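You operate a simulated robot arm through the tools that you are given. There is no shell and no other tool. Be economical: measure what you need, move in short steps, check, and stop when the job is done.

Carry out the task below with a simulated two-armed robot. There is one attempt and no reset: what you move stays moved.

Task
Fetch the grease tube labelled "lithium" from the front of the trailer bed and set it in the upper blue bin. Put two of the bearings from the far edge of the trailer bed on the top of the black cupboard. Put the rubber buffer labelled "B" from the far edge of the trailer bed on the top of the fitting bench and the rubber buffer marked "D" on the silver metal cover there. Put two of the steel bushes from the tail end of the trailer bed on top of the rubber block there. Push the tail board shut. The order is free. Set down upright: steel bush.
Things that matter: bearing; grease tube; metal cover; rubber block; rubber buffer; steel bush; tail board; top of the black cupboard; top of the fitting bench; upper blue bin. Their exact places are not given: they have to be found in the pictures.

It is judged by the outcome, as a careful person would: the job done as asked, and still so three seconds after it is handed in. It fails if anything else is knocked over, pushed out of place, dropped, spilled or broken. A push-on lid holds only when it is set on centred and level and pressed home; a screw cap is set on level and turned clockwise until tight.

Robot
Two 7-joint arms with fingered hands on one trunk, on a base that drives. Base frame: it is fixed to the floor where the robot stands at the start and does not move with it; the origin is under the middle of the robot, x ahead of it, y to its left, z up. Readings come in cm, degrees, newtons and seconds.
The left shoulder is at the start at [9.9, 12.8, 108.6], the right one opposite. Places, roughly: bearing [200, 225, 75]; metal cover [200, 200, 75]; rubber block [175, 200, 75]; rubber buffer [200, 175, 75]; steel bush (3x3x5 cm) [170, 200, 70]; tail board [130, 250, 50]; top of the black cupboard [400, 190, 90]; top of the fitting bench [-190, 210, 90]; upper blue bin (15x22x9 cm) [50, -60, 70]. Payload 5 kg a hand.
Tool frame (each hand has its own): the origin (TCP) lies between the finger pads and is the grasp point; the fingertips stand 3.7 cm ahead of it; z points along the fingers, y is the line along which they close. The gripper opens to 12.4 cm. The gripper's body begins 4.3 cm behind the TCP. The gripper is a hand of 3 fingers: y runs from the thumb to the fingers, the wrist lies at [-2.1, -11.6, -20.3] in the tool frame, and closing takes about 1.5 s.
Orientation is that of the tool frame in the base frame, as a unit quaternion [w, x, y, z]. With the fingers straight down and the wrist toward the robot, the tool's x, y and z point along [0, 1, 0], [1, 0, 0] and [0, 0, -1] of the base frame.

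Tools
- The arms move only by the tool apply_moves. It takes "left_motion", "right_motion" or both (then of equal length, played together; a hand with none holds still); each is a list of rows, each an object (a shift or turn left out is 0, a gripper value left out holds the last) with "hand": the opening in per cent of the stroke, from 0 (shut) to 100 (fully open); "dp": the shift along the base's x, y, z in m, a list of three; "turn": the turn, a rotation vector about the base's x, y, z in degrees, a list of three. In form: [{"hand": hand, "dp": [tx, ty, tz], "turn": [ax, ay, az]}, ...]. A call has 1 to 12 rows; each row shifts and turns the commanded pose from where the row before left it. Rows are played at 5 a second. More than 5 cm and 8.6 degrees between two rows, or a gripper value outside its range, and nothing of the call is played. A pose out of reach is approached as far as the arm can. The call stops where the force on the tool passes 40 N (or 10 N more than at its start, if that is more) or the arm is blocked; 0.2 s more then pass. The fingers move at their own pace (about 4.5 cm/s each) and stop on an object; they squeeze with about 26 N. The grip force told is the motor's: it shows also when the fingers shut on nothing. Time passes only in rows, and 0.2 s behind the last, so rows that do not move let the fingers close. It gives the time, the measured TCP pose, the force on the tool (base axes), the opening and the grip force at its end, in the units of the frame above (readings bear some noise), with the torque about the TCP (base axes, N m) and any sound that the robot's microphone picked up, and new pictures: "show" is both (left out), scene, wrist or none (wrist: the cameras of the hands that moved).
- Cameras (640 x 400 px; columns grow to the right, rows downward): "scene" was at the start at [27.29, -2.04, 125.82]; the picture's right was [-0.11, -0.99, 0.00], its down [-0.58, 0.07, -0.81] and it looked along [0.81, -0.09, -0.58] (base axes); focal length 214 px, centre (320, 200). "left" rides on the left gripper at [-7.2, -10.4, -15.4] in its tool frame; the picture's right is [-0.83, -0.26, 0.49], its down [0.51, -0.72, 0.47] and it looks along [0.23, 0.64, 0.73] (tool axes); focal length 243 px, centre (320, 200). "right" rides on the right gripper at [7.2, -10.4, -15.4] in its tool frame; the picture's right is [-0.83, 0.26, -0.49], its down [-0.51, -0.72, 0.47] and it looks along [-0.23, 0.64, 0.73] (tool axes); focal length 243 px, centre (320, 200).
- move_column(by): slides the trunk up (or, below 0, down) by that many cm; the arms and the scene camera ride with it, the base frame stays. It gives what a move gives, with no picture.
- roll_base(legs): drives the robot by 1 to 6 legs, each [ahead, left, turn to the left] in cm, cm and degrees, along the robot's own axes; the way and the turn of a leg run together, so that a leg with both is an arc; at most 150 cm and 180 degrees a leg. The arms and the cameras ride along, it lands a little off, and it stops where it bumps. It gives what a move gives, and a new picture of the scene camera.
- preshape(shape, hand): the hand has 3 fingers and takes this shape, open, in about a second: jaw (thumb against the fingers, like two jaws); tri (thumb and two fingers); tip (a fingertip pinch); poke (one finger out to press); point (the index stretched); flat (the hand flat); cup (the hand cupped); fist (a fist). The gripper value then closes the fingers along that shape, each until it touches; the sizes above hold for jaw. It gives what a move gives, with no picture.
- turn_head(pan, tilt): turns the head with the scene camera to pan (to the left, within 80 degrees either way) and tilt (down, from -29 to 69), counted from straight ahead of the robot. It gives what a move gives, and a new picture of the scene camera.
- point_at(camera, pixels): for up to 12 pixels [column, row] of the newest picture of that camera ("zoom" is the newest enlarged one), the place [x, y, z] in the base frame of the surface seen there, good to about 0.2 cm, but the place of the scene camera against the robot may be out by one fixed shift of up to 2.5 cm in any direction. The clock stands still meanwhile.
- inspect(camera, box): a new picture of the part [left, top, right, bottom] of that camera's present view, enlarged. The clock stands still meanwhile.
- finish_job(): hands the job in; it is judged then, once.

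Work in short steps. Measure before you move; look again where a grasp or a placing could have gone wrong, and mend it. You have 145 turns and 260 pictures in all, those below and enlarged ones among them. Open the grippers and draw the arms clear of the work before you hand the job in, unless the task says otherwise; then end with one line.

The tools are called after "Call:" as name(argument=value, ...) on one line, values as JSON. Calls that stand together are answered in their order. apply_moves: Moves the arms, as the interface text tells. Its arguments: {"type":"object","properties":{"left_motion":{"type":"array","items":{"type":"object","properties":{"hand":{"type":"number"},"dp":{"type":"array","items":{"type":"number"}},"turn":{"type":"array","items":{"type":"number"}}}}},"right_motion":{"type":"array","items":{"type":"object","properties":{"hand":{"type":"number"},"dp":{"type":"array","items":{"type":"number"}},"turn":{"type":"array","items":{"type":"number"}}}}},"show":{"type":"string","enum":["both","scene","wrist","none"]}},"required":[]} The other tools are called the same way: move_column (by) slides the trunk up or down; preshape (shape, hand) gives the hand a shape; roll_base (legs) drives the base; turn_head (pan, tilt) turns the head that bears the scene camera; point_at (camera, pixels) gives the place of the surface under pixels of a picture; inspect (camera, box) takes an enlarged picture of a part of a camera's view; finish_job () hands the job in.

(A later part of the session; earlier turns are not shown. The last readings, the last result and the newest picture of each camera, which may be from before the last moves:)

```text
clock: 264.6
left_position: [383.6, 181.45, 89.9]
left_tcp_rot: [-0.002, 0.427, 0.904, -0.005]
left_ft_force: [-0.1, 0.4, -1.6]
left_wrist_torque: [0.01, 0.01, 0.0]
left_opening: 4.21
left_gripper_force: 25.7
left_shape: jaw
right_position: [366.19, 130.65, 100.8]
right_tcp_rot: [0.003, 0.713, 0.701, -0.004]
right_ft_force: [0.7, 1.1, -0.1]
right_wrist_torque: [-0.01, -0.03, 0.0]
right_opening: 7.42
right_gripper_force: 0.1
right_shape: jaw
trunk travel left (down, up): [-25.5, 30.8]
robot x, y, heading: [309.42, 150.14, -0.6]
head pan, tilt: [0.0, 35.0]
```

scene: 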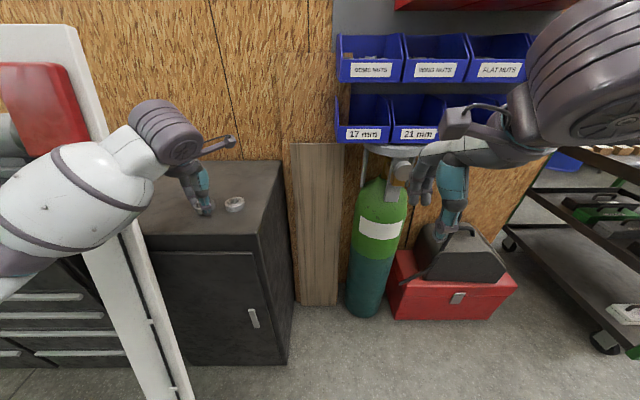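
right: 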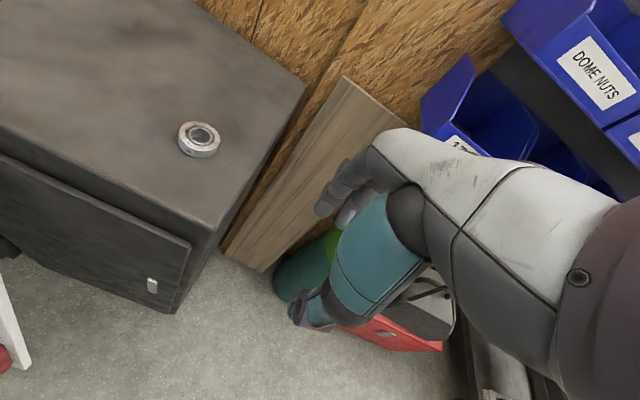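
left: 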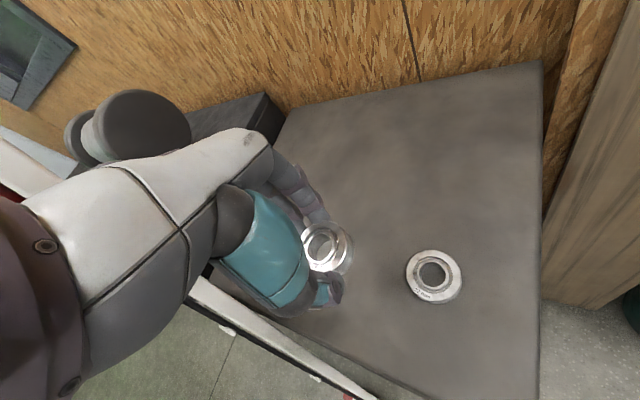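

Call:
apply_moves(left_motion=[{"dp": [0, 0, -0.003]}, {"dp": [0, 0, 0]}], show="none")

```text
clock: 265.2
left_position: [383.68, 181.39, 89.85]
left_tcp_rot: [0.0, 0.426, 0.905, -0.004]
left_ft_force: [3.1, 3.5, 12.8]
left_wrist_torque: [0.2, -0.44, -0.01]
left_opening: 4.22
left_gripper_force: 25.6
left_shape: jaw
right_position: [366.14, 130.42, 100.94]
right_tcp_rot: [0.003, 0.713, 0.701, -0.004]
right_ft_force: [0.1, -0.2, 0.0]
right_wrist_torque: [-0.01, -0.02, 0.02]
right_opening: 7.44
right_gripper_force: 0.0
right_shape: jaw
trunk travel left (down, up): [-25.5, 30.8]
robot x, y, heading: [309.2, 150.11, -0.3]
head pan, tilt: [0.0, 35.0]
```

Contact (13 N). Open, lift and withdraw the way it came.

Call:
apply_moves(left_motion=[{"dp": [0, 0, 0.002], "hand": 45}, {"hand": 55}, {"hand": 60}, {"hand": 60}, {"dp": [0, 0, 0.04]}, {"dp": [0, 0, 0.04]}, {"dp": [0, -0.02, 0.03]}, {"dp": [-0.03, -0.03, 0]}, {"dp": [-0.04, -0.025, 0]}, {"dp": [-0.04, -0.025, 0]}, {"dp": [-0.04, -0.02, 0]}, {"dp": [-0.04, 0, 0]}], show="scene")

Call:
inspect(camera="scene", box=[120, 130, 320, 255])

```text
clock: 267.8
left_position: [364.49, 169.53, 101.0]
left_tcp_rot: [-0.001, 0.427, 0.904, -0.006]
left_ft_force: [-0.7, -0.1, 0.2]
left_wrist_torque: [0.0, -0.04, -0.04]
left_opening: 7.42
left_gripper_force: 0.1
left_shape: jaw
right_position: [366.03, 130.68, 100.98]
right_tcp_rot: [0.003, 0.713, 0.701, -0.003]
right_ft_force: [-0.7, 0.7, -0.1]
right_wrist_torque: [0.0, -0.02, -0.01]
right_opening: 7.42
right_gripper_force: 0.1
right_shape: jaw
trunk travel left (down, up): [-25.5, 30.8]
robot x, y, heading: [309.47, 150.05, -0.4]
head pan, tilt: [0.0, 35.0]
```

scene: 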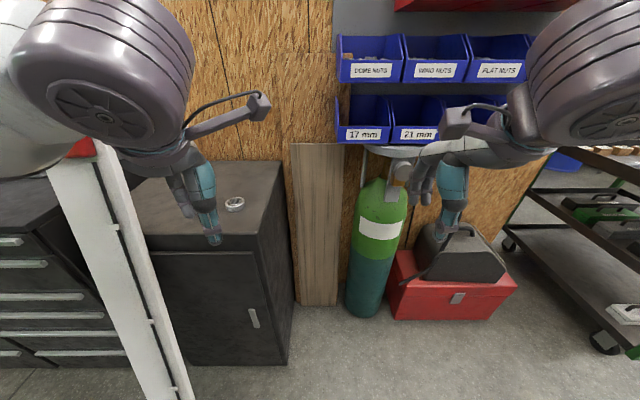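

```text
3.20 times, centred on (220, 192) of scene
```

zoom: 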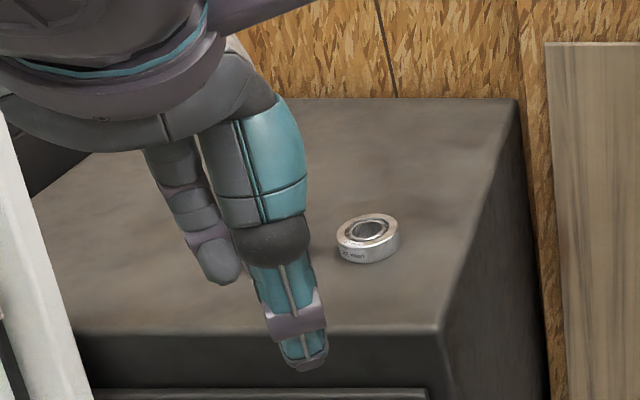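

The hand hides the second bearing; I will see it after moving off. I back 8 cm and turn left by way of +y to face the bed again.

Call:
roll_base(legs=[[-9, 0, 0]])

Call:
apply_moves(left_motion=[{"turn": [0, 0, -8]}, {"turn": [0, 0, -8]}, {"turn": [0, 0, -8]}, {"turn": [0, 0, -8]}, {"turn": [0, 0, -8]}], show="scene")

```text
clock: 268.9
left_position: [355.89, 169.5, 100.89]
left_tcp_rot: [-0.002, 0.425, 0.905, -0.005]
left_ft_force: [0.2, 0.0, -0.8]
left_wrist_torque: [-0.01, -0.02, 0.02]
left_opening: 7.42
left_gripper_force: 0.0
left_shape: jaw
right_position: [357.43, 130.76, 100.84]
right_tcp_rot: [0.002, 0.713, 0.701, -0.003]
right_ft_force: [0.3, 0.4, 0.4]
right_wrist_torque: [-0.02, 0.01, -0.02]
right_opening: 7.4
right_gripper_force: 0.0
right_shape: jaw
trunk travel left (down, up): [-25.5, 30.8]
robot x, y, heading: [300.79, 150.28, -0.2]
head pan, tilt: [0.0, 35.0]
```

scene: 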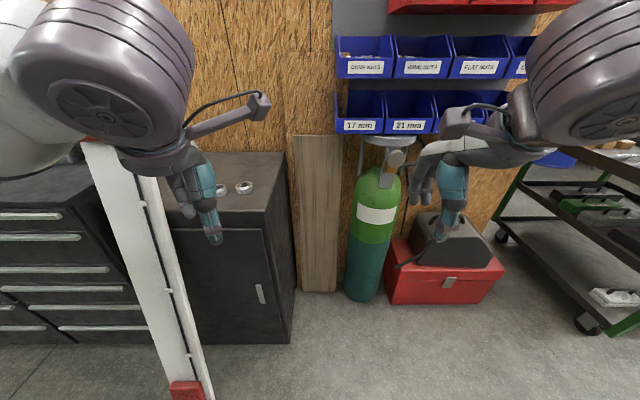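

```text
clock: 270.1
left_position: [355.89, 169.68, 101.02]
left_tcp_rot: [-0.002, 0.71, 0.704, -0.003]
left_ft_force: [-0.2, 0.7, -0.4]
left_wrist_torque: [0.0, -0.02, 0.03]
left_opening: 7.43
left_gripper_force: 0.0
left_shape: jaw
right_position: [357.47, 130.81, 100.96]
right_tcp_rot: [0.002, 0.713, 0.702, -0.004]
right_ft_force: [0.3, 0.4, 0.8]
right_wrist_torque: [-0.01, 0.02, 0.0]
right_opening: 7.41
right_gripper_force: 0.1
right_shape: jaw
trunk travel left (down, up): [-25.5, 30.8]
robot x, y, heading: [300.68, 149.79, 0.1]
head pan, tilt: [0.0, 35.0]
```

scene: 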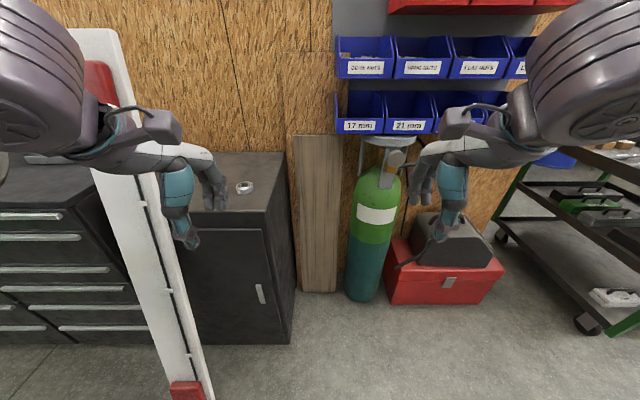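

Both bearings are on the cupboard and the white board is in place. Turning left 180° to face the bed.

Call:
roll_base(legs=[[0, 0, 90], [0, 0, 90]])

Call:
roll_base(legs=[[20, -40, 0]])

Call:
turn_head(pan=10, tilt=50)

```text
clock: 278.0
left_position: [244.02, 134.04, 100.94]
left_tcp_rot: [0.004, -0.682, 0.731, -0.003]
left_ft_force: [0.4, -0.2, -0.4]
left_wrist_torque: [-0.02, 0.01, 0.0]
left_opening: 7.41
left_gripper_force: 0.1
left_shape: jaw
right_position: [244.86, 172.93, 100.81]
right_tcp_rot: [0.004, -0.678, 0.735, 0.002]
right_ft_force: [0.0, -0.5, 0.5]
right_wrist_torque: [0.0, 0.02, 0.03]
right_opening: 7.42
right_gripper_force: 0.0
right_shape: jaw
trunk travel left (down, up): [-25.5, 30.8]
robot x, y, heading: [300.77, 150.4, 176.3]
head pan, tilt: [0.0, 35.0]
```

scene: 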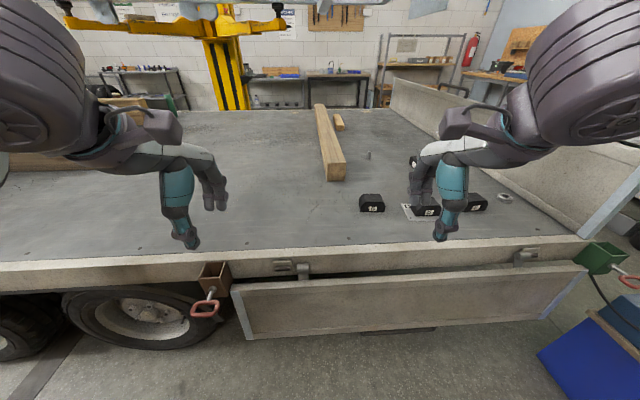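

```text
clock: 280.7
left_position: [226.78, 174.91, 101.0]
left_tcp_rot: [0.005, -0.683, 0.73, -0.004]
left_ft_force: [0.4, -0.8, 0.4]
left_wrist_torque: [0.0, -0.03, 0.01]
left_opening: 7.43
left_gripper_force: 0.0
left_shape: jaw
right_position: [227.35, 213.73, 100.96]
right_tcp_rot: [0.004, -0.681, 0.732, 0.002]
right_ft_force: [0.0, -0.4, 0.1]
right_wrist_torque: [-0.03, 0.01, 0.0]
right_opening: 7.41
right_gripper_force: 0.0
right_shape: jaw
trunk travel left (down, up): [-25.5, 30.8]
robot x, y, heading: [283.29, 190.96, 176.3]
head pan, tilt: [0.0, 35.0]
```

scene: 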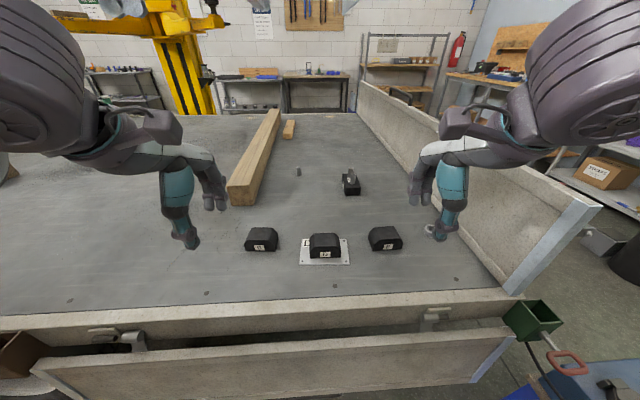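

```text
clock: 281.5
left_position: [226.61, 174.86, 100.92]
left_tcp_rot: [0.003, -0.683, 0.73, -0.003]
left_ft_force: [0.5, 0.4, -0.4]
left_wrist_torque: [0.0, 0.01, -0.01]
left_opening: 7.41
left_gripper_force: 0.0
left_shape: jaw
right_position: [227.36, 213.84, 100.84]
right_tcp_rot: [0.004, -0.681, 0.732, 0.003]
right_ft_force: [-0.1, -0.2, -0.1]
right_wrist_torque: [0.02, 0.0, -0.01]
right_opening: 7.42
right_gripper_force: 0.2
right_shape: jaw
trunk travel left (down, up): [-25.5, 30.8]
robot x, y, heading: [282.93, 191.24, 176.2]
head pan, tilt: [10.0, 50.0]
```

scene: 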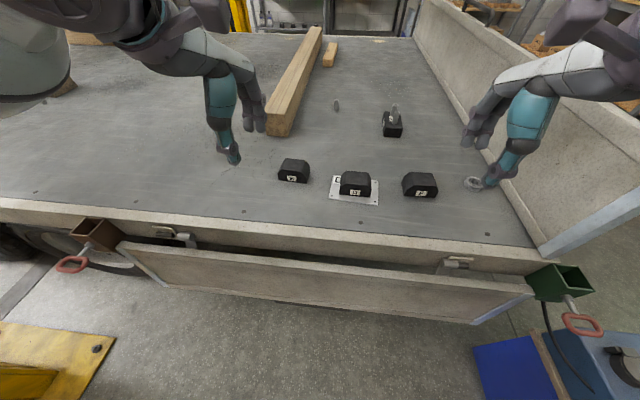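

B is the left-hand black buffer at (293,172). I bring the left hand over (205.7, 177), squared to it, opening 75 %.

Call:
apply_moves(left_motion=[{"dp": [-0.04, 0.005, 0], "hand": 75, "turn": [0, 0, 3.8]}, {"dp": [-0.045, 0.005, 0]}, {"dp": [-0.045, 0.005, 0]}, {"dp": [-0.045, 0.006, 0]}, {"dp": [-0.034, 0, -0.03]}, {"dp": [0, 0, -0.04]}, {"dp": [0, 0, -0.03]}, {"dp": [0, 0, 0]}], show="wrist")

```text
clock: 283.3
left_position: [205.83, 177.01, 91.02]
left_tcp_rot: [0.004, -0.707, 0.707, -0.003]
left_ft_force: [0.2, -0.8, -0.2]
left_wrist_torque: [0.0, -0.05, -0.01]
left_opening: 9.27
left_gripper_force: 0.1
left_shape: jaw
right_position: [227.34, 213.66, 100.98]
right_tcp_rot: [0.004, -0.68, 0.733, 0.002]
right_ft_force: [-0.5, 0.0, 0.1]
right_wrist_torque: [-0.02, 0.01, 0.01]
right_opening: 7.4
right_gripper_force: 0.1
right_shape: jaw
trunk travel left (down, up): [-25.5, 30.8]
robot x, y, heading: [282.96, 190.86, 176.4]
head pan, tilt: [10.0, 50.0]
```

left: 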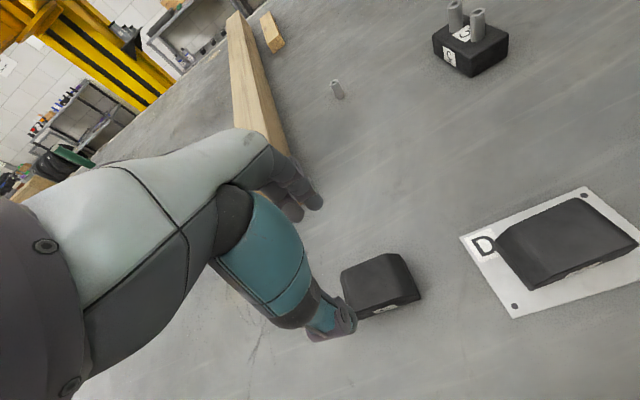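

The view matches the one for D, so it is centred. Down to 74.4, close, lift.

Call:
apply_moves(left_motion=[{"dp": [-0.001, 0, -0.045]}, {"dp": [0, 0, -0.045]}, {"dp": [0, 0, -0.045]}, {"dp": [0, 0, -0.031]}, {"hand": 30}, {"hand": 20}, {"hand": 0}, {"hand": 0}, {"hand": 0}, {"hand": 0}, {"dp": [0, 0, 0.03]}, {"dp": [0, 0, 0.04]}], show="wrist")

Call:
apply_moves(left_motion=[{"dp": [0, 0, 0.045]}, {"dp": [0, 0, 0.045]}, {"dp": [0, 0, 0.045]}, {"dp": [0.03, 0, 0.045]}, {"dp": [0.045, 0, 0.015]}, {"dp": [0.045, 0, 0]}, {"dp": [0.045, 0, 0]}, {"dp": [0.02, 0, 0]}, {"dp": [0, 0, 0]}], show="scene")

```text
clock: 285.9
left_position: [205.65, 177.26, 81.34]
left_tcp_rot: [0.005, -0.707, 0.707, -0.003]
left_ft_force: [-0.9, 0.0, -3.0]
left_wrist_torque: [-0.07, -0.01, 0.0]
left_opening: 5.31
left_gripper_force: 25.9
left_shape: jaw
right_position: [227.36, 213.8, 100.82]
right_tcp_rot: [0.004, -0.681, 0.732, 0.002]
right_ft_force: [0.0, -0.1, -0.8]
right_wrist_torque: [0.0, -0.02, 0.02]
right_opening: 7.41
right_gripper_force: 0.1
right_shape: jaw
trunk travel left (down, up): [-25.5, 30.8]
robot x, y, heading: [283.12, 191.15, 176.5]
head pan, tilt: [10.0, 50.0]
```

left: 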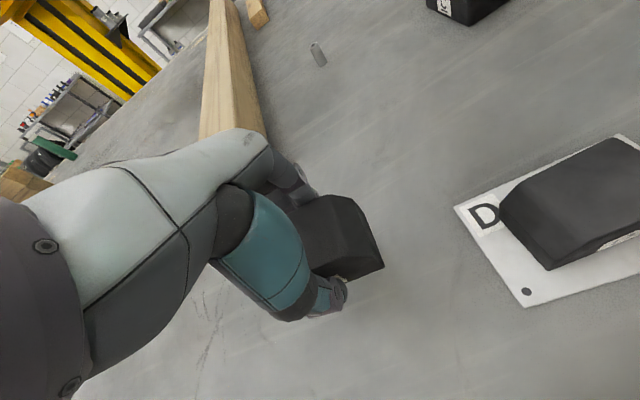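

```text
refused: row 4 steps farther than a row can; nothing moved
```

B is held (5.3 cm, 3 N). Lift to z≈103 and draw back.

Call:
apply_moves(left_motion=[{"dp": [0, 0, 0.045]}, {"dp": [0, 0, 0.045]}, {"dp": [0, 0, 0.045]}, {"dp": [0, 0, 0.045]}, {"dp": [0.03, 0, 0.035]}, {"dp": [0.045, 0, 0]}, {"dp": [0.045, 0, 0]}, {"dp": [0.045, 0, 0]}, {"dp": [0.03, 0, 0]}], show="none")

Call:
roll_base(legs=[[-24, 0, 3.6], [0, -75, 0], [0, -75, 0]])

```text
clock: 287.9
left_position: [225.47, 177.12, 102.75]
left_tcp_rot: [0.004, -0.707, 0.708, -0.003]
left_ft_force: [-0.2, -0.6, -2.5]
left_wrist_torque: [0.0, -0.03, -0.04]
left_opening: 5.29
left_gripper_force: 26.0
left_shape: jaw
right_position: [227.35, 213.67, 100.89]
right_tcp_rot: [0.004, -0.681, 0.733, 0.002]
right_ft_force: [0.1, -0.7, -0.3]
right_wrist_torque: [0.03, 0.03, 0.02]
right_opening: 7.45
right_gripper_force: 0.0
right_shape: jaw
trunk travel left (down, up): [-25.5, 30.8]
robot x, y, heading: [283.09, 191.23, 176.6]
head pan, tilt: [10.0, 50.0]
```

```text
clock: 297.0
left_position: [247.75, 323.28, 102.86]
left_tcp_rot: [-0.004, 0.735, -0.678, 0.003]
left_ft_force: [0.8, -0.5, -2.8]
left_wrist_torque: [0.02, 0.02, 0.01]
left_opening: 5.29
left_gripper_force: 25.5
left_shape: jaw
right_position: [246.87, 360.05, 100.91]
right_tcp_rot: [-0.004, 0.709, -0.705, -0.002]
right_ft_force: [0.0, -0.4, 0.3]
right_wrist_torque: [-0.03, 0.02, -0.01]
right_opening: 7.42
right_gripper_force: 0.1
right_shape: jaw
trunk travel left (down, up): [-25.5, 30.8]
robot x, y, heading: [303.78, 341.98, -178.7]
head pan, tilt: [10.0, 50.0]
```

scene: 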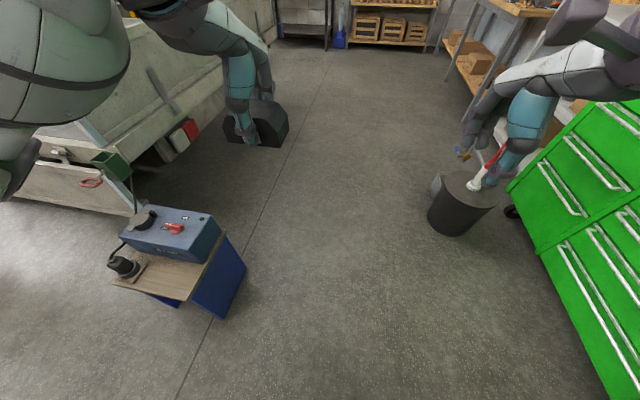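

B is in hand and the way west is open. I measure the bucket with the shovel and the stool to choose the lane.

Call:
point_at(camera="scene", pixels=[[430, 215], [455, 180], [500, 200], [488, 165], [245, 265], [215, 315], [510, 190], [540, 245]])

```text
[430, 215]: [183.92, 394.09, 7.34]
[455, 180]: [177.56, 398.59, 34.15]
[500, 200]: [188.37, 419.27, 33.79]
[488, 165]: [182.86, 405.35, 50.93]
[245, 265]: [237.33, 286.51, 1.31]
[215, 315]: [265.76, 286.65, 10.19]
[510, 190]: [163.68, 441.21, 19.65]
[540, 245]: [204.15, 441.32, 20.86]
```

Lane y≈340 is clear (bucket y≥393, stool y≤292). Drive west about 362 cm.

Call:
roll_base(legs=[[120, 0, -1.3], [120, 0, 0], [122, 0, 0]])

Call:
turn_head(pan=55, tilt=35)

```text
clock: 314.5
left_position: [-112.89, 320.49, 102.76]
left_tcp_rot: [-0.005, 0.727, -0.686, 0.003]
left_ft_force: [-0.2, 1.1, -2.7]
left_wrist_torque: [0.02, -0.02, -0.03]
left_opening: 5.31
left_gripper_force: 26.4
left_shape: jaw
right_position: [-112.94, 357.32, 100.93]
right_tcp_rot: [0.004, -0.701, 0.713, 0.003]
right_ft_force: [0.1, 1.2, -0.5]
right_wrist_torque: [0.02, 0.02, 0.02]
right_opening: 7.39
right_gripper_force: 0.1
right_shape: jaw
trunk travel left (down, up): [-25.5, 30.8]
robot x, y, heading: [-56.02, 337.64, 179.8]
head pan, tilt: [10.0, 50.0]
```

scene: 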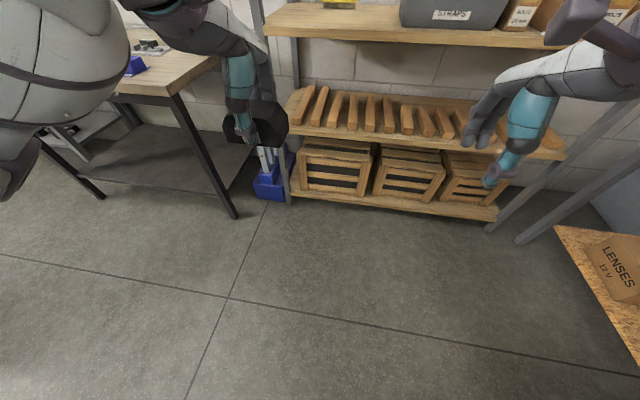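

```text
clock: 315.6
left_position: [-112.89, 320.56, 102.85]
left_tcp_rot: [-0.005, 0.728, -0.686, 0.003]
left_ft_force: [0.0, -0.4, -2.3]
left_wrist_torque: [0.0, 0.01, -0.02]
left_opening: 5.27
left_gripper_force: 25.9
left_shape: jaw
right_position: [-112.98, 357.21, 100.86]
right_tcp_rot: [0.005, -0.702, 0.713, 0.002]
right_ft_force: [0.2, 0.1, -0.2]
right_wrist_torque: [-0.01, 0.03, -0.01]
right_opening: 7.39
right_gripper_force: 0.0
right_shape: jaw
trunk travel left (down, up): [-25.5, 30.8]
robot x, y, heading: [-56.14, 337.8, 179.6]
head pan, tilt: [55.0, 35.0]
```

scene: 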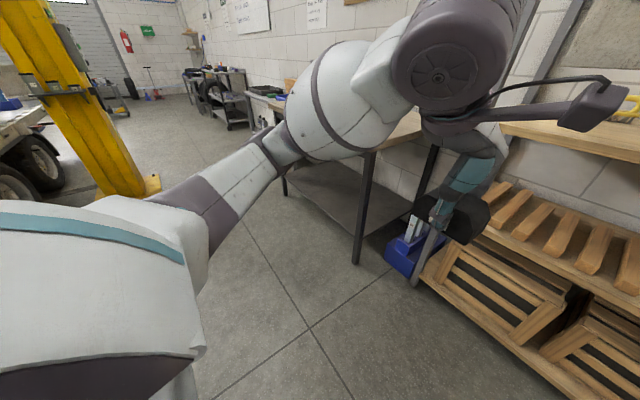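

Slide left (−y) 150 cm to stand before the fitting bench.

Call:
roll_base(legs=[[0, 75, 0], [0, 75, 0]])

Call:
turn_head(pan=5, tilt=30)

```text
clock: 323.4
left_position: [-114.77, 170.85, 102.82]
left_tcp_rot: [-0.004, 0.722, -0.692, 0.003]
left_ft_force: [-0.4, 0.1, -2.8]
left_wrist_torque: [0.0, 0.03, -0.05]
left_opening: 5.28
left_gripper_force: 26.2
left_shape: jaw
right_position: [-114.2, 207.46, 100.72]
right_tcp_rot: [0.004, -0.696, 0.719, 0.002]
right_ft_force: [0.9, -0.2, 0.3]
right_wrist_torque: [-0.04, 0.03, -0.03]
right_opening: 7.39
right_gripper_force: 0.0
right_shape: jaw
trunk travel left (down, up): [-25.5, 30.8]
robot x, y, heading: [-57.35, 186.94, 179.1]
head pan, tilt: [55.0, 35.0]
```

scene: 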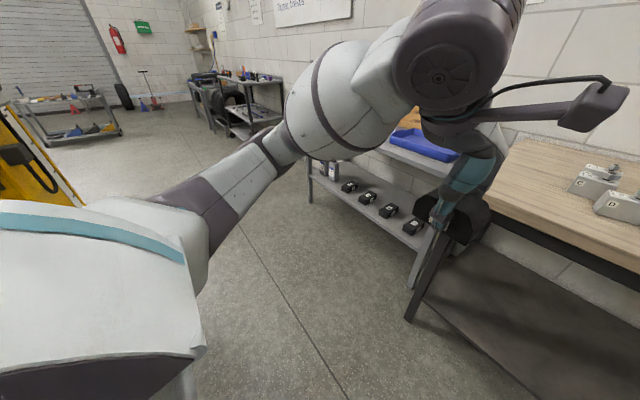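

```text
clock: 324.6
left_position: [-114.74, 170.8, 102.7]
left_tcp_rot: [-0.005, 0.722, -0.692, 0.004]
left_ft_force: [-0.4, 0.7, -1.7]
left_wrist_torque: [-0.02, -0.03, 0.0]
left_opening: 5.29
left_gripper_force: 26.5
left_shape: jaw
right_position: [-114.4, 207.64, 100.91]
right_tcp_rot: [0.004, -0.695, 0.719, 0.002]
right_ft_force: [0.9, -0.8, -0.8]
right_wrist_torque: [0.02, -0.03, -0.02]
right_opening: 7.43
right_gripper_force: 0.0
right_shape: jaw
trunk travel left (down, up): [-25.5, 30.8]
robot x, y, heading: [-57.66, 187.19, 178.9]
head pan, tilt: [5.0, 30.0]
```

scene: 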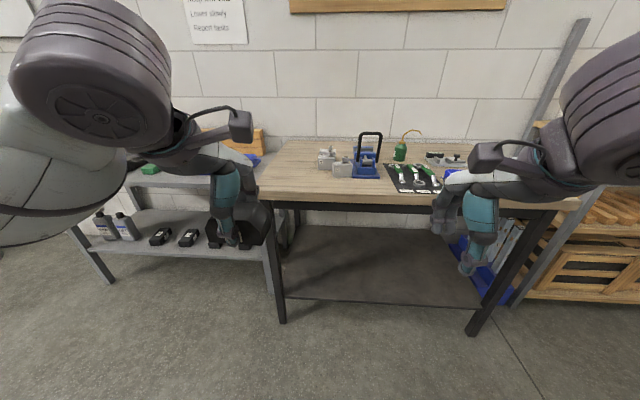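

The free strip of the bench is at px (275–312, 145–190), left of the grey blocks. I measure it.

Call:
point_at(camera="scene", pixels=[[262, 190], [290, 185], [312, 185], [285, 165], [305, 160], [300, 145], [326, 160], [343, 172], [272, 158], [295, 175], [340, 190]])

Call:
inspect(camera="scene", box=[240, 120, 440, 245])

```text
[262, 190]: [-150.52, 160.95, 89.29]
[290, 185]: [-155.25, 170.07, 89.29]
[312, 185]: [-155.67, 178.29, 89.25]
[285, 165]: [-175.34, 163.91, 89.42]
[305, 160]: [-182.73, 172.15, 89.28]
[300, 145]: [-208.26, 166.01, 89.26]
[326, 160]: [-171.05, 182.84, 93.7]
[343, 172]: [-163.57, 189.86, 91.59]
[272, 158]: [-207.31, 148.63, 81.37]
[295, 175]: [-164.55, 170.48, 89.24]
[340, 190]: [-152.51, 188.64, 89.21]
```

```text
3.20 times, centred on (340, 182) of scene
```

zoom: 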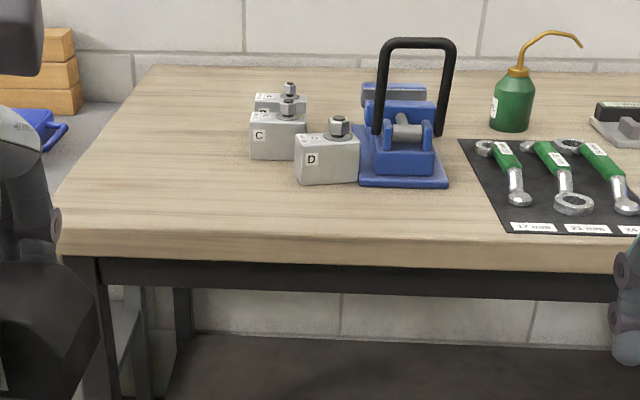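

Free strip is y 161–180 (true top z≈88.0). I drive 28 cm closer and carry B to (−165, 170.5).

Call:
roll_base(legs=[[28, 0, 0.8]])

Call:
apply_moves(left_motion=[{"dp": [-0.04, 0, 0]}, {"dp": [-0.045, 0, 0]}, {"dp": [-0.045, 0, 0]}, {"dp": [-0.045, 0, 0]}, {"dp": [-0.03, 0, -0.02]}, {"dp": [0, 0, -0.03]}, {"dp": [0, 0, 0]}], show="both")

```text
clock: 326.5
left_position: [-142.12, 170.55, 102.77]
left_tcp_rot: [-0.004, 0.726, -0.688, 0.002]
left_ft_force: [-0.1, -0.1, -3.1]
left_wrist_torque: [0.01, 0.01, 0.01]
left_opening: 5.26
left_gripper_force: 26.2
left_shape: jaw
right_position: [-142.2, 207.17, 100.84]
right_tcp_rot: [0.004, -0.7, 0.714, 0.002]
right_ft_force: [0.1, -1.1, -1.2]
right_wrist_torque: [-0.02, 0.04, 0.02]
right_opening: 7.4
right_gripper_force: 0.0
right_shape: jaw
trunk travel left (down, up): [-25.5, 30.8]
robot x, y, heading: [-85.59, 187.68, 179.4]
head pan, tilt: [5.0, 30.0]
```

scene: 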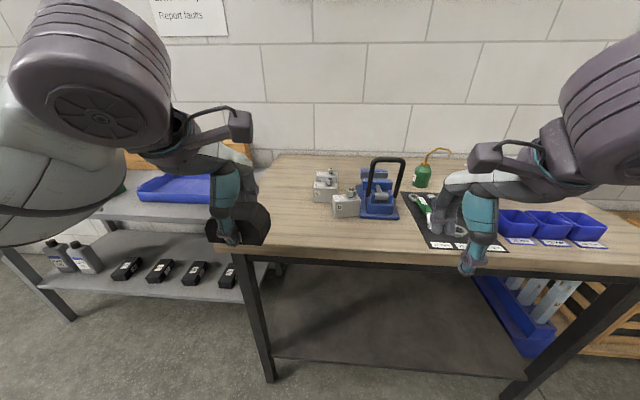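

```text
clock: 328.1
left_position: [-162.7, 170.33, 97.97]
left_tcp_rot: [-0.004, 0.726, -0.688, 0.003]
left_ft_force: [0.8, -0.7, -2.4]
left_wrist_torque: [0.0, 0.02, 0.0]
left_opening: 5.26
left_gripper_force: 26.2
left_shape: jaw
right_position: [-142.15, 207.3, 100.86]
right_tcp_rot: [0.004, -0.7, 0.714, 0.002]
right_ft_force: [0.1, -0.6, 0.8]
right_wrist_torque: [0.0, 0.0, -0.03]
right_opening: 7.36
right_gripper_force: 0.1
right_shape: jaw
trunk travel left (down, up): [-25.5, 30.8]
robot x, y, heading: [-85.29, 187.44, 179.5]
head pan, tilt: [5.0, 30.0]
```

scene: 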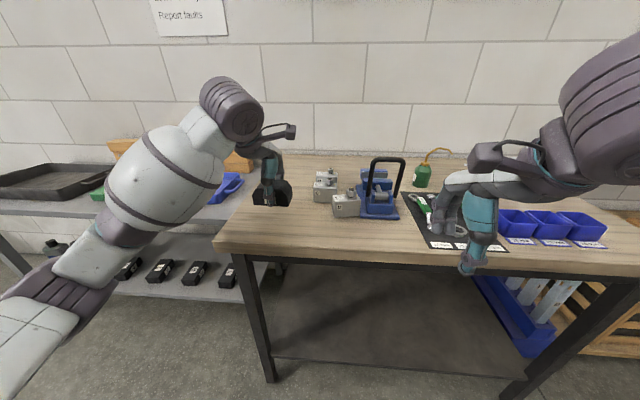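
left: 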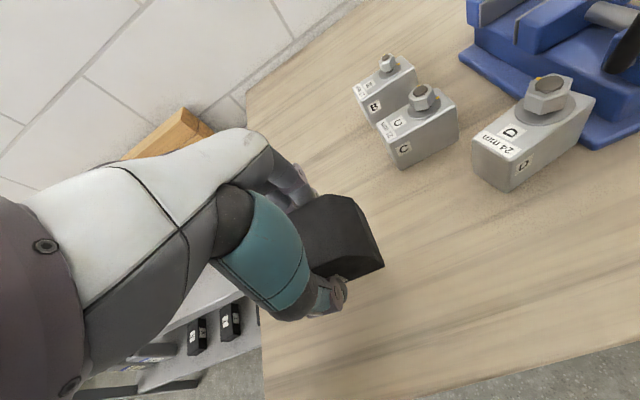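

Besides lowering B, I measure blocks B, C, D here: C and B look aligned, and D may have been nudged by my elbow earlier.

Call:
point_at(camera="left", pixels=[[354, 87], [367, 121], [408, 62], [377, 123], [388, 166], [458, 127], [448, 95], [472, 137], [508, 189], [594, 99], [518, 150], [560, 75]])

Call:
apply_moves(left_motion=[{"dp": [0, 0, -0.03]}, {"dp": [0, 0, -0.022]}, {"dp": [0, 0, 0]}], show="none")

```text
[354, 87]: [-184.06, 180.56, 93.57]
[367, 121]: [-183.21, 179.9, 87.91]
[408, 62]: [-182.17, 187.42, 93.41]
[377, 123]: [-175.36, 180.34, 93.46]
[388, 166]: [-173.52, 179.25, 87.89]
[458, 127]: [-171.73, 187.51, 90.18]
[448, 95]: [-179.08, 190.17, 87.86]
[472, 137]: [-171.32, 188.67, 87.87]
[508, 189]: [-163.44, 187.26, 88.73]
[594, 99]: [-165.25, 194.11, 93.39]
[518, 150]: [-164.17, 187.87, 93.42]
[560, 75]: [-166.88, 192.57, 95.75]
```

```text
clock: 328.9
left_position: [-162.65, 170.43, 92.59]
left_tcp_rot: [-0.004, 0.726, -0.687, 0.003]
left_ft_force: [-0.7, -0.7, -2.0]
left_wrist_torque: [0.05, 0.02, 0.0]
left_opening: 5.3
left_gripper_force: 26.1
left_shape: jaw
right_position: [-142.06, 207.18, 101.0]
right_tcp_rot: [0.004, -0.7, 0.714, 0.002]
right_ft_force: [0.8, -0.1, 0.1]
right_wrist_torque: [0.02, -0.01, -0.01]
right_opening: 7.41
right_gripper_force: 0.1
right_shape: jaw
trunk travel left (down, up): [-25.5, 30.8]
robot x, y, heading: [-85.52, 187.88, 179.5]
head pan, tilt: [5.0, 30.0]
```

B, C, D evidently stood in one row (left faces at y≈180); D now sits at y≈187, so my elbow did push it about 7 cm. I first set B down, then I will slide D back by its nut.

Call:
apply_moves(left_motion=[{"dp": [0, 0, -0.003]}, {"dp": [0, 0, 0]}], show="none")

Call:
apply_moves(left_motion=[{"dp": [0, 0, -0.002]}, {"dp": [0, 0, 0]}], show="none")

```text
clock: 329.5
left_position: [-162.71, 170.45, 92.3]
left_tcp_rot: [-0.004, 0.726, -0.687, 0.003]
left_ft_force: [-1.7, 0.0, 2.8]
left_wrist_torque: [-0.02, 0.07, 0.04]
left_opening: 5.25
left_gripper_force: 26.1
left_shape: jaw
right_position: [-142.2, 207.19, 100.88]
right_tcp_rot: [0.004, -0.701, 0.713, 0.001]
right_ft_force: [-0.5, 0.2, 0.0]
right_wrist_torque: [-0.01, 0.02, 0.01]
right_opening: 7.4
right_gripper_force: 0.0
right_shape: jaw
trunk travel left (down, up): [-25.5, 30.8]
robot x, y, heading: [-85.16, 187.62, 179.4]
head pan, tilt: [5.0, 30.0]
```

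```text
clock: 330.1
left_position: [-162.7, 170.44, 92.29]
left_tcp_rot: [-0.004, 0.726, -0.687, 0.001]
left_ft_force: [-6.8, -3.7, 13.5]
left_wrist_torque: [-0.15, 0.33, 0.05]
left_opening: 5.32
left_gripper_force: 26.2
left_shape: jaw
right_position: [-142.12, 207.16, 101.02]
right_tcp_rot: [0.003, -0.701, 0.713, 0.003]
right_ft_force: [-0.4, -0.2, -0.7]
right_wrist_torque: [-0.06, 0.03, 0.05]
right_opening: 7.42
right_gripper_force: 0.0
right_shape: jaw
trunk travel left (down, up): [-25.5, 30.8]
robot x, y, heading: [-85.37, 187.58, 179.5]
head pan, tilt: [5.0, 30.0]
```

B is down. Release, lift, and measure D's nut and the vise hoop.

Call:
apply_moves(left_motion=[{"dp": [0, 0, 0.002], "hand": 50}, {"hand": 65}, {"hand": 75}, {"hand": 75}, {"hand": 75}, {"dp": [0, 0, 0.04]}, {"dp": [0, 0, 0.045]}, {"dp": [0, 0, 0.045]}, {"dp": [0, 0, 0.02]}, {"dp": [0, 0, 0]}], show="both")

```text
clock: 332.3
left_position: [-162.7, 170.44, 107.38]
left_tcp_rot: [-0.004, 0.726, -0.687, 0.002]
left_ft_force: [-0.1, 1.1, 0.2]
left_wrist_torque: [0.0, 0.04, 0.04]
left_opening: 9.28
left_gripper_force: 0.1
left_shape: jaw
right_position: [-142.21, 207.18, 100.87]
right_tcp_rot: [0.004, -0.7, 0.714, 0.003]
right_ft_force: [-0.1, -0.3, -1.1]
right_wrist_torque: [0.0, 0.02, -0.01]
right_opening: 7.41
right_gripper_force: 0.1
right_shape: jaw
trunk travel left (down, up): [-25.5, 30.8]
robot x, y, heading: [-85.37, 187.4, 179.5]
head pan, tilt: [5.0, 30.0]
```

scene: 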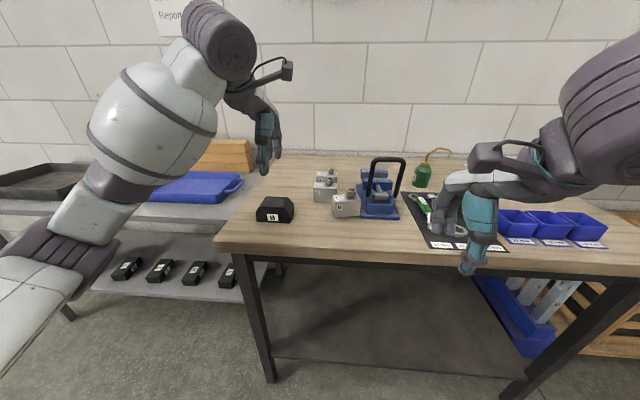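
left: 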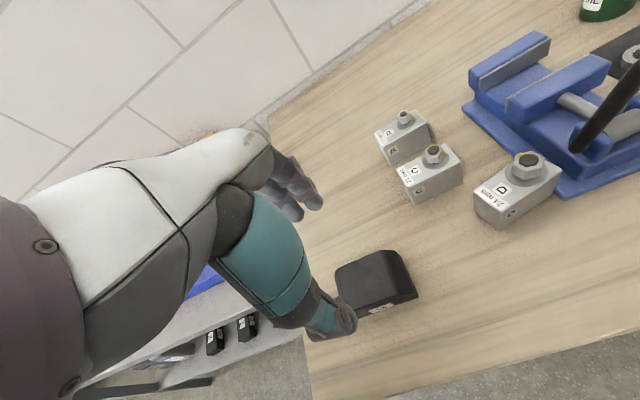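

Measuring the nuts of B, C, D, D's corners and the vise parts near them.

Call:
point_at(camera="left", pixels=[[404, 116], [434, 150], [528, 158], [475, 193], [501, 214], [560, 166], [521, 178], [548, 180], [606, 118], [576, 143], [570, 185], [512, 160]])

Call:
inspect(camera="left", box=[360, 90, 600, 240])

```text
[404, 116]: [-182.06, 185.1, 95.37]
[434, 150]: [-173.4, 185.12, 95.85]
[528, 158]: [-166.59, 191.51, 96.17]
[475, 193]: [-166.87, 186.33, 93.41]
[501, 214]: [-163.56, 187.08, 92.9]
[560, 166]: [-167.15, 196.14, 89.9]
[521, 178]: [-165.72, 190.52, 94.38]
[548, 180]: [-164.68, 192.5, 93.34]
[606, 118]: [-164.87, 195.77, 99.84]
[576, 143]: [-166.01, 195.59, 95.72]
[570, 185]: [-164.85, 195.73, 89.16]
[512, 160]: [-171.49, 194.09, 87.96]
```

```text
2.67 times, centred on (480, 165) of left
```

zoom: 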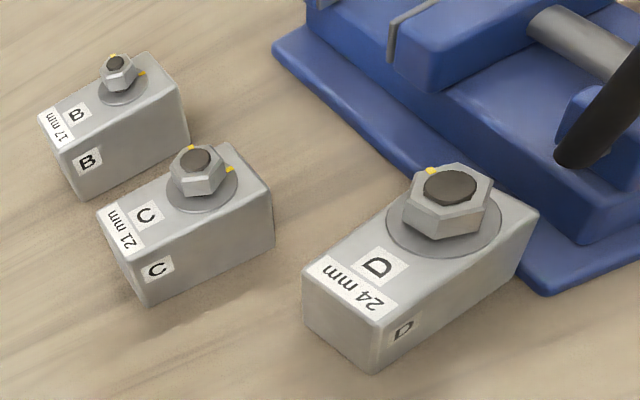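

Nuts B (−182.1, 185.1) and C (−173.4, 185.1) have equal y and pitch 8.7; D's place would be (−164.7, 185.1), matching what I measured on D before the bump. I turn the left hand 48° (palm away from the vise) and bring it toward D's nut.

Call:
apply_moves(left_motion=[{"dp": [0, 0.02, 0], "turn": [0, 0, -8]}, {"dp": [0, 0.02, 0], "turn": [0, 0, -8]}, {"dp": [0, 0.02, 0], "turn": [0, 0, -8]}, {"dp": [0, 0.02, 0], "turn": [0, 0, -8]}, {"dp": [-0.01, 0.02, 0], "turn": [0, 0, -8]}, {"dp": [-0.01, 0.03, 0], "turn": [0, 0, -8], "hand": 45}, {"dp": [-0.01, 0.03, 0]}, {"dp": [-0.009, 0.05, 0]}, {"dp": [0, 0, 0]}, {"dp": [0, 0, 0]}], show="both")

```text
refused: row 8 steps farther than a row can; nothing moved
```

Call:
apply_moves(left_motion=[{"dp": [0, 0.02, 0], "turn": [0, 0, -8]}, {"dp": [0, 0.02, 0], "turn": [0, 0, -8]}, {"dp": [0, 0.02, 0], "turn": [0, 0, -8]}, {"dp": [0, 0.02, 0], "turn": [0, 0, -8]}, {"dp": [-0.01, 0.02, 0], "turn": [0, 0, -8]}, {"dp": [-0.01, 0.03, 0], "turn": [0, 0, -8], "hand": 45}, {"dp": [-0.01, 0.04, 0]}, {"dp": [-0.009, 0.04, 0]}, {"dp": [0, 0, 0]}, {"dp": [0, 0, 0]}], show="both")

```text
clock: 334.5
left_position: [-166.68, 191.5, 107.18]
left_tcp_rot: [0.003, -0.383, 0.924, -0.004]
left_ft_force: [-0.2, -0.3, 0.0]
left_wrist_torque: [-0.02, -0.02, 0.02]
left_opening: 5.63
left_gripper_force: 0.1
left_shape: jaw
right_position: [-142.2, 207.26, 100.86]
right_tcp_rot: [0.004, -0.7, 0.714, 0.002]
right_ft_force: [0.1, -0.5, -0.1]
right_wrist_torque: [-0.02, -0.02, 0.03]
right_opening: 7.43
right_gripper_force: 0.0
right_shape: jaw
trunk travel left (down, up): [-25.5, 30.8]
robot x, y, heading: [-85.58, 187.31, 179.6]
head pan, tilt: [5.0, 30.0]
```

scene: 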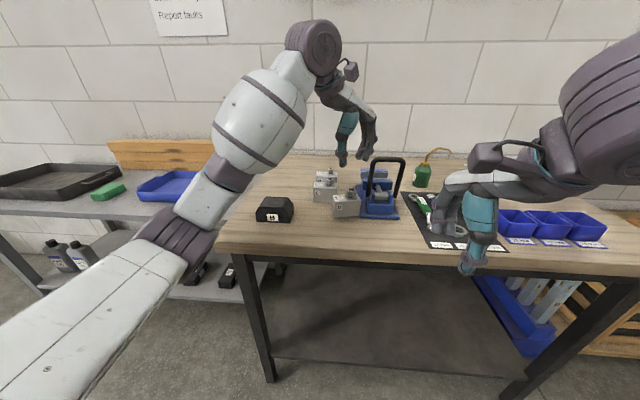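
left: 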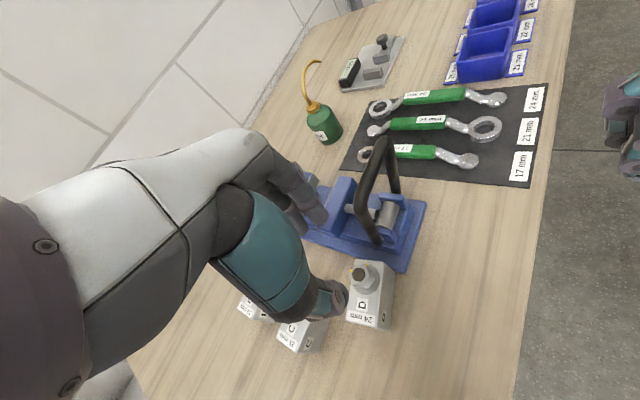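

I check the surfaces where the far fingers will come down, around (−169, 194).

Call:
point_at(camera="left", pixels=[[345, 250], [338, 240], [348, 225], [360, 225], [372, 240], [378, 215], [380, 145], [362, 266], [325, 240], [340, 190], [355, 250], [385, 270]])

```text
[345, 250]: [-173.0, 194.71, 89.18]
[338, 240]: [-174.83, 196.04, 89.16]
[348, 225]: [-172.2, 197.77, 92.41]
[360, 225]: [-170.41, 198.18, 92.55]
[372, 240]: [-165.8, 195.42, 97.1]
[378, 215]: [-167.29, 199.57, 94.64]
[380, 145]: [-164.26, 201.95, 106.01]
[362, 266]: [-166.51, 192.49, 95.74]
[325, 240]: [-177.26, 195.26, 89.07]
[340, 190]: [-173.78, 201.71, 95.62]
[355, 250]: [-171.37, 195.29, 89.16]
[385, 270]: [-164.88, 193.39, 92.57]
```

Clear, if I stay a little off the hoop leg (−165.8, 195.4). I offset the hand to (−167.4, 190.7), narrow the opening, go down to z≈97.7 and close on the nut.

Call:
apply_moves(left_motion=[{"dp": [-0.007, -0.008, 0], "hand": 36}, {"dp": [0, 0, -0.04]}, {"dp": [0, 0, -0.03]}, {"dp": [0, 0, -0.025]}, {"dp": [0, 0, 0]}, {"hand": 15}, {"hand": 0}, {"hand": 0}, {"hand": 0}, {"hand": 0}], show="wrist")

```text
clock: 336.7
left_position: [-167.43, 190.58, 97.82]
left_tcp_rot: [0.003, -0.383, 0.924, -0.005]
left_ft_force: [-1.1, -1.2, -0.3]
left_wrist_torque: [0.05, 0.04, 0.02]
left_opening: 0.75
left_gripper_force: 25.6
left_shape: jaw
right_position: [-142.11, 207.21, 100.8]
right_tcp_rot: [0.004, -0.7, 0.714, 0.002]
right_ft_force: [0.7, -0.2, -0.3]
right_wrist_torque: [0.0, -0.01, 0.02]
right_opening: 7.39
right_gripper_force: 0.2
right_shape: jaw
trunk travel left (down, up): [-25.5, 30.8]
robot x, y, heading: [-85.9, 187.87, 179.8]
head pan, tilt: [5.0, 30.0]
```

left: 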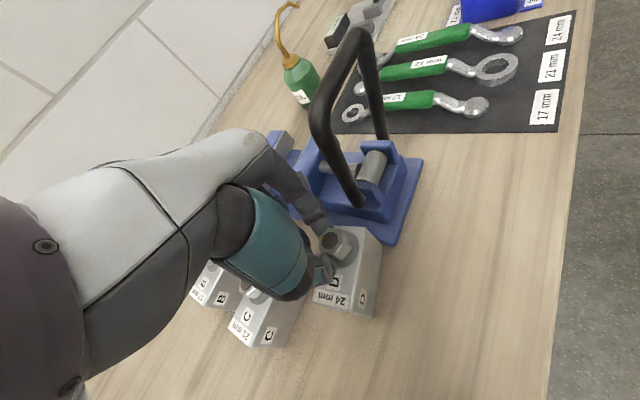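

The grip holds the nut's edge (0.75 cm). I drag a first 2 cm toward −y/+x and look.

Call:
apply_moves(left_motion=[{"dp": [0.002, -0.007, 0]}, {"dp": [0.002, -0.007, 0]}, {"dp": [0.002, -0.006, 0]}, {"dp": [0, 0, 0]}], show="wrist")

```text
clock: 337.7
left_position: [-166.78, 188.67, 97.78]
left_tcp_rot: [0.003, -0.384, 0.923, -0.004]
left_ft_force: [-1.4, 1.1, -0.1]
left_wrist_torque: [0.05, 0.09, 0.04]
left_opening: 0.77
left_gripper_force: 25.2
left_shape: jaw
right_position: [-142.18, 207.36, 100.94]
right_tcp_rot: [0.003, -0.7, 0.714, 0.002]
right_ft_force: [0.4, -0.5, -1.0]
right_wrist_torque: [-0.02, -0.03, -0.01]
right_opening: 7.42
right_gripper_force: 0.1
right_shape: jaw
trunk travel left (down, up): [-25.5, 30.8]
robot x, y, heading: [-85.47, 187.76, 179.6]
head pan, tilt: [5.0, 30.0]
```

left: 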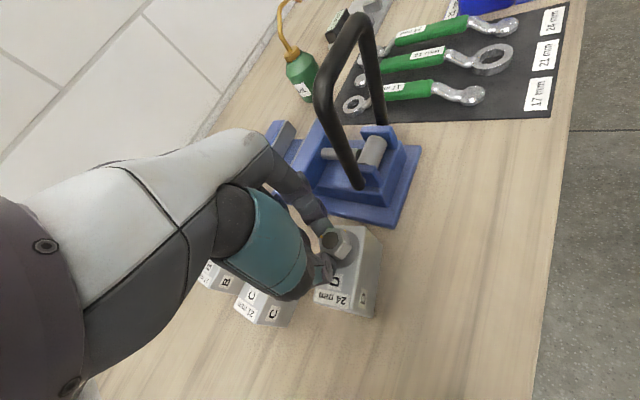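

D follows with almost no force and the vise stays. I drag the remaining (+1.25, −4.5) cm.

Call:
apply_moves(left_motion=[{"dp": [0.0025, -0.009, 0]}, {"dp": [0.0025, -0.009, 0]}, {"dp": [0.0025, -0.009, 0]}, {"dp": [0.0025, -0.009, 0]}, {"dp": [0.0025, -0.009, 0]}, {"dp": [0, 0, 0]}], show="wrist")

Call:
point_at(camera="left", pixels=[[330, 238], [345, 245], [335, 245], [375, 240], [370, 315], [320, 305]])

```text
clock: 339.1
left_position: [-165.53, 184.17, 97.76]
left_tcp_rot: [0.003, -0.384, 0.923, -0.005]
left_ft_force: [-1.0, -1.7, 1.1]
left_wrist_torque: [0.09, 0.07, 0.0]
left_opening: 0.76
left_gripper_force: 25.7
left_shape: jaw
right_position: [-142.18, 207.25, 100.94]
right_tcp_rot: [0.003, -0.7, 0.714, 0.002]
right_ft_force: [0.1, 0.4, 0.4]
right_wrist_torque: [-0.01, 0.01, 0.0]
right_opening: 7.42
right_gripper_force: 0.1
right_shape: jaw
trunk travel left (down, up): [-25.5, 30.8]
robot x, y, heading: [-85.57, 187.71, 179.3]
head pan, tilt: [5.0, 30.0]
```

left: 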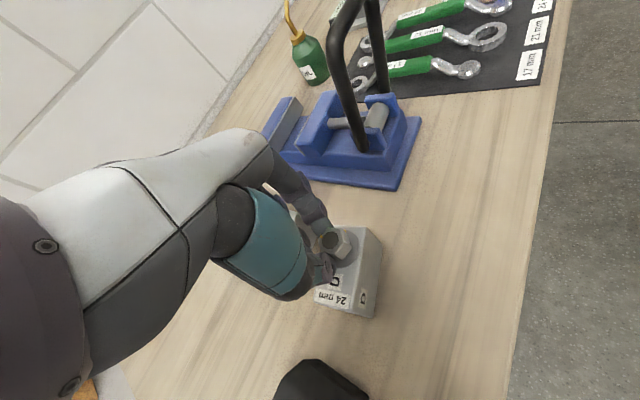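

```text
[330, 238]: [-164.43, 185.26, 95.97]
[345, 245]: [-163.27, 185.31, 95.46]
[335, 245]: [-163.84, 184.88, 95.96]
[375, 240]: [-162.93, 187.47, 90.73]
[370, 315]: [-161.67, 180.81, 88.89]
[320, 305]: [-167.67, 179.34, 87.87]
```

D is back in row (nut ≈ (−164.4, 185.1)). Open slightly, lift straight up, and withdraw.

Call:
apply_moves(left_motion=[{"hand": 15}, {"hand": 30}, {"hand": 35}, {"hand": 35}, {"dp": [0, 0, 0.04]}, {"dp": [0, 0, 0.045]}, {"dp": [0, 0, 0.03]}, {"dp": [0.03, -0.02, 0], "turn": [0, 0, 8]}, {"dp": [0.04, -0.02, 0], "turn": [0, 0, 8]}, {"dp": [0.04, 0, 0], "turn": [0, 0, 8]}, {"dp": [0.04, 0, 0], "turn": [0, 0, 8]}, {"dp": [0.04, 0, 0], "turn": [0, 0, 8], "hand": 100}], right_motion=[{"dp": [0, 0, 0]}, {"dp": [0, 0, 0]}, {"dp": [0, 0, 0]}, {"dp": [0, 0, 0]}, {"dp": [0, 0, 0]}, {"dp": [0, 0, 0]}, {"dp": [0, 0, 0]}, {"dp": [0, 0, 0]}, {"dp": [0, 0, 0]}, {"dp": [0, 0, 0]}, {"dp": [0, 0, 0]}, {"dp": [0, 0, 0], "hand": 100}], show="scene")

Call:
roll_base(legs=[[-25, 0, 0]])

Call:
inspect(camera="scene", box=[220, 110, 460, 260])

```text
clock: 341.7
left_position: [-146.38, 180.25, 109.19]
left_tcp_rot: [0.004, -0.677, 0.736, -0.003]
left_ft_force: [0.5, 0.9, 0.1]
left_wrist_torque: [-0.03, 0.02, 0.01]
left_opening: 7.75
left_gripper_force: 0.0
left_shape: jaw
right_position: [-142.08, 207.28, 100.96]
right_tcp_rot: [0.003, -0.7, 0.714, 0.003]
right_ft_force: [0.5, 0.8, 0.1]
right_wrist_torque: [0.03, 0.0, 0.02]
right_opening: 10.86
right_gripper_force: 0.0
right_shape: jaw
trunk travel left (down, up): [-25.5, 30.8]
robot x, y, heading: [-85.34, 187.7, 179.7]
head pan, tilt: [5.0, 30.0]
```

scene: 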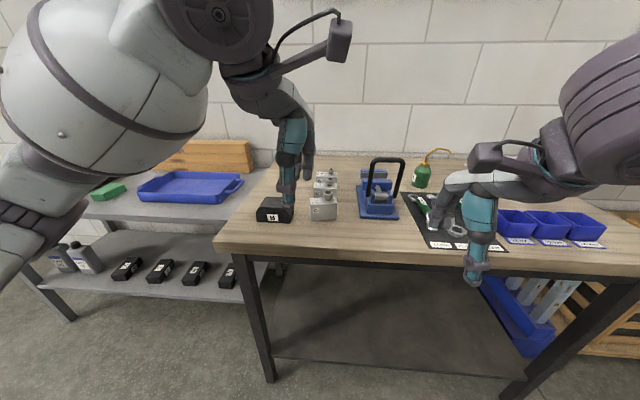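

```text
clock: 343.5
left_position: [-121.73, 180.03, 109.07]
left_tcp_rot: [0.005, -0.677, 0.736, -0.004]
left_ft_force: [0.3, -1.2, 0.0]
left_wrist_torque: [0.0, 0.02, 0.02]
left_opening: 12.32
left_gripper_force: 0.0
left_shape: jaw
right_position: [-117.44, 207.05, 100.87]
right_tcp_rot: [0.003, -0.7, 0.714, 0.003]
right_ft_force: [0.7, -0.4, 0.9]
right_wrist_torque: [0.0, 0.02, 0.04]
right_opening: 12.35
right_gripper_force: 0.1
right_shape: jaw
trunk travel left (down, up): [-25.5, 30.8]
robot x, y, heading: [-60.61, 187.46, 179.5]
head pan, tilt: [5.0, 30.0]
```

scene: 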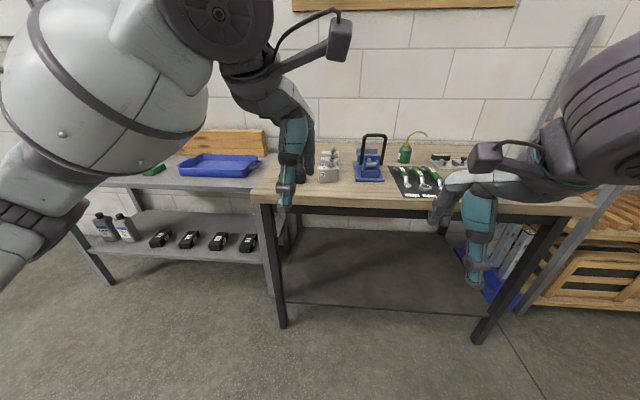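

```text
2.67 times, centred on (340, 185) of scene
```

zoom: 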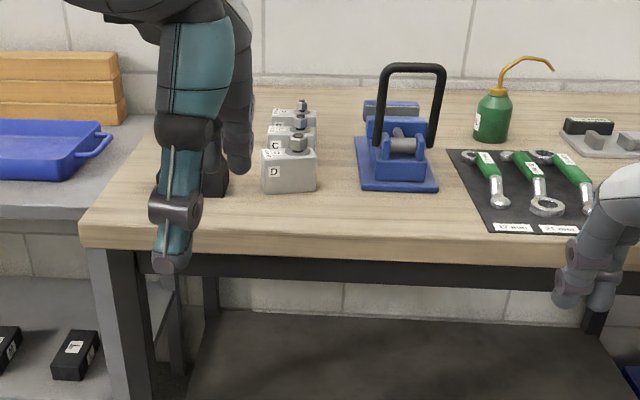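

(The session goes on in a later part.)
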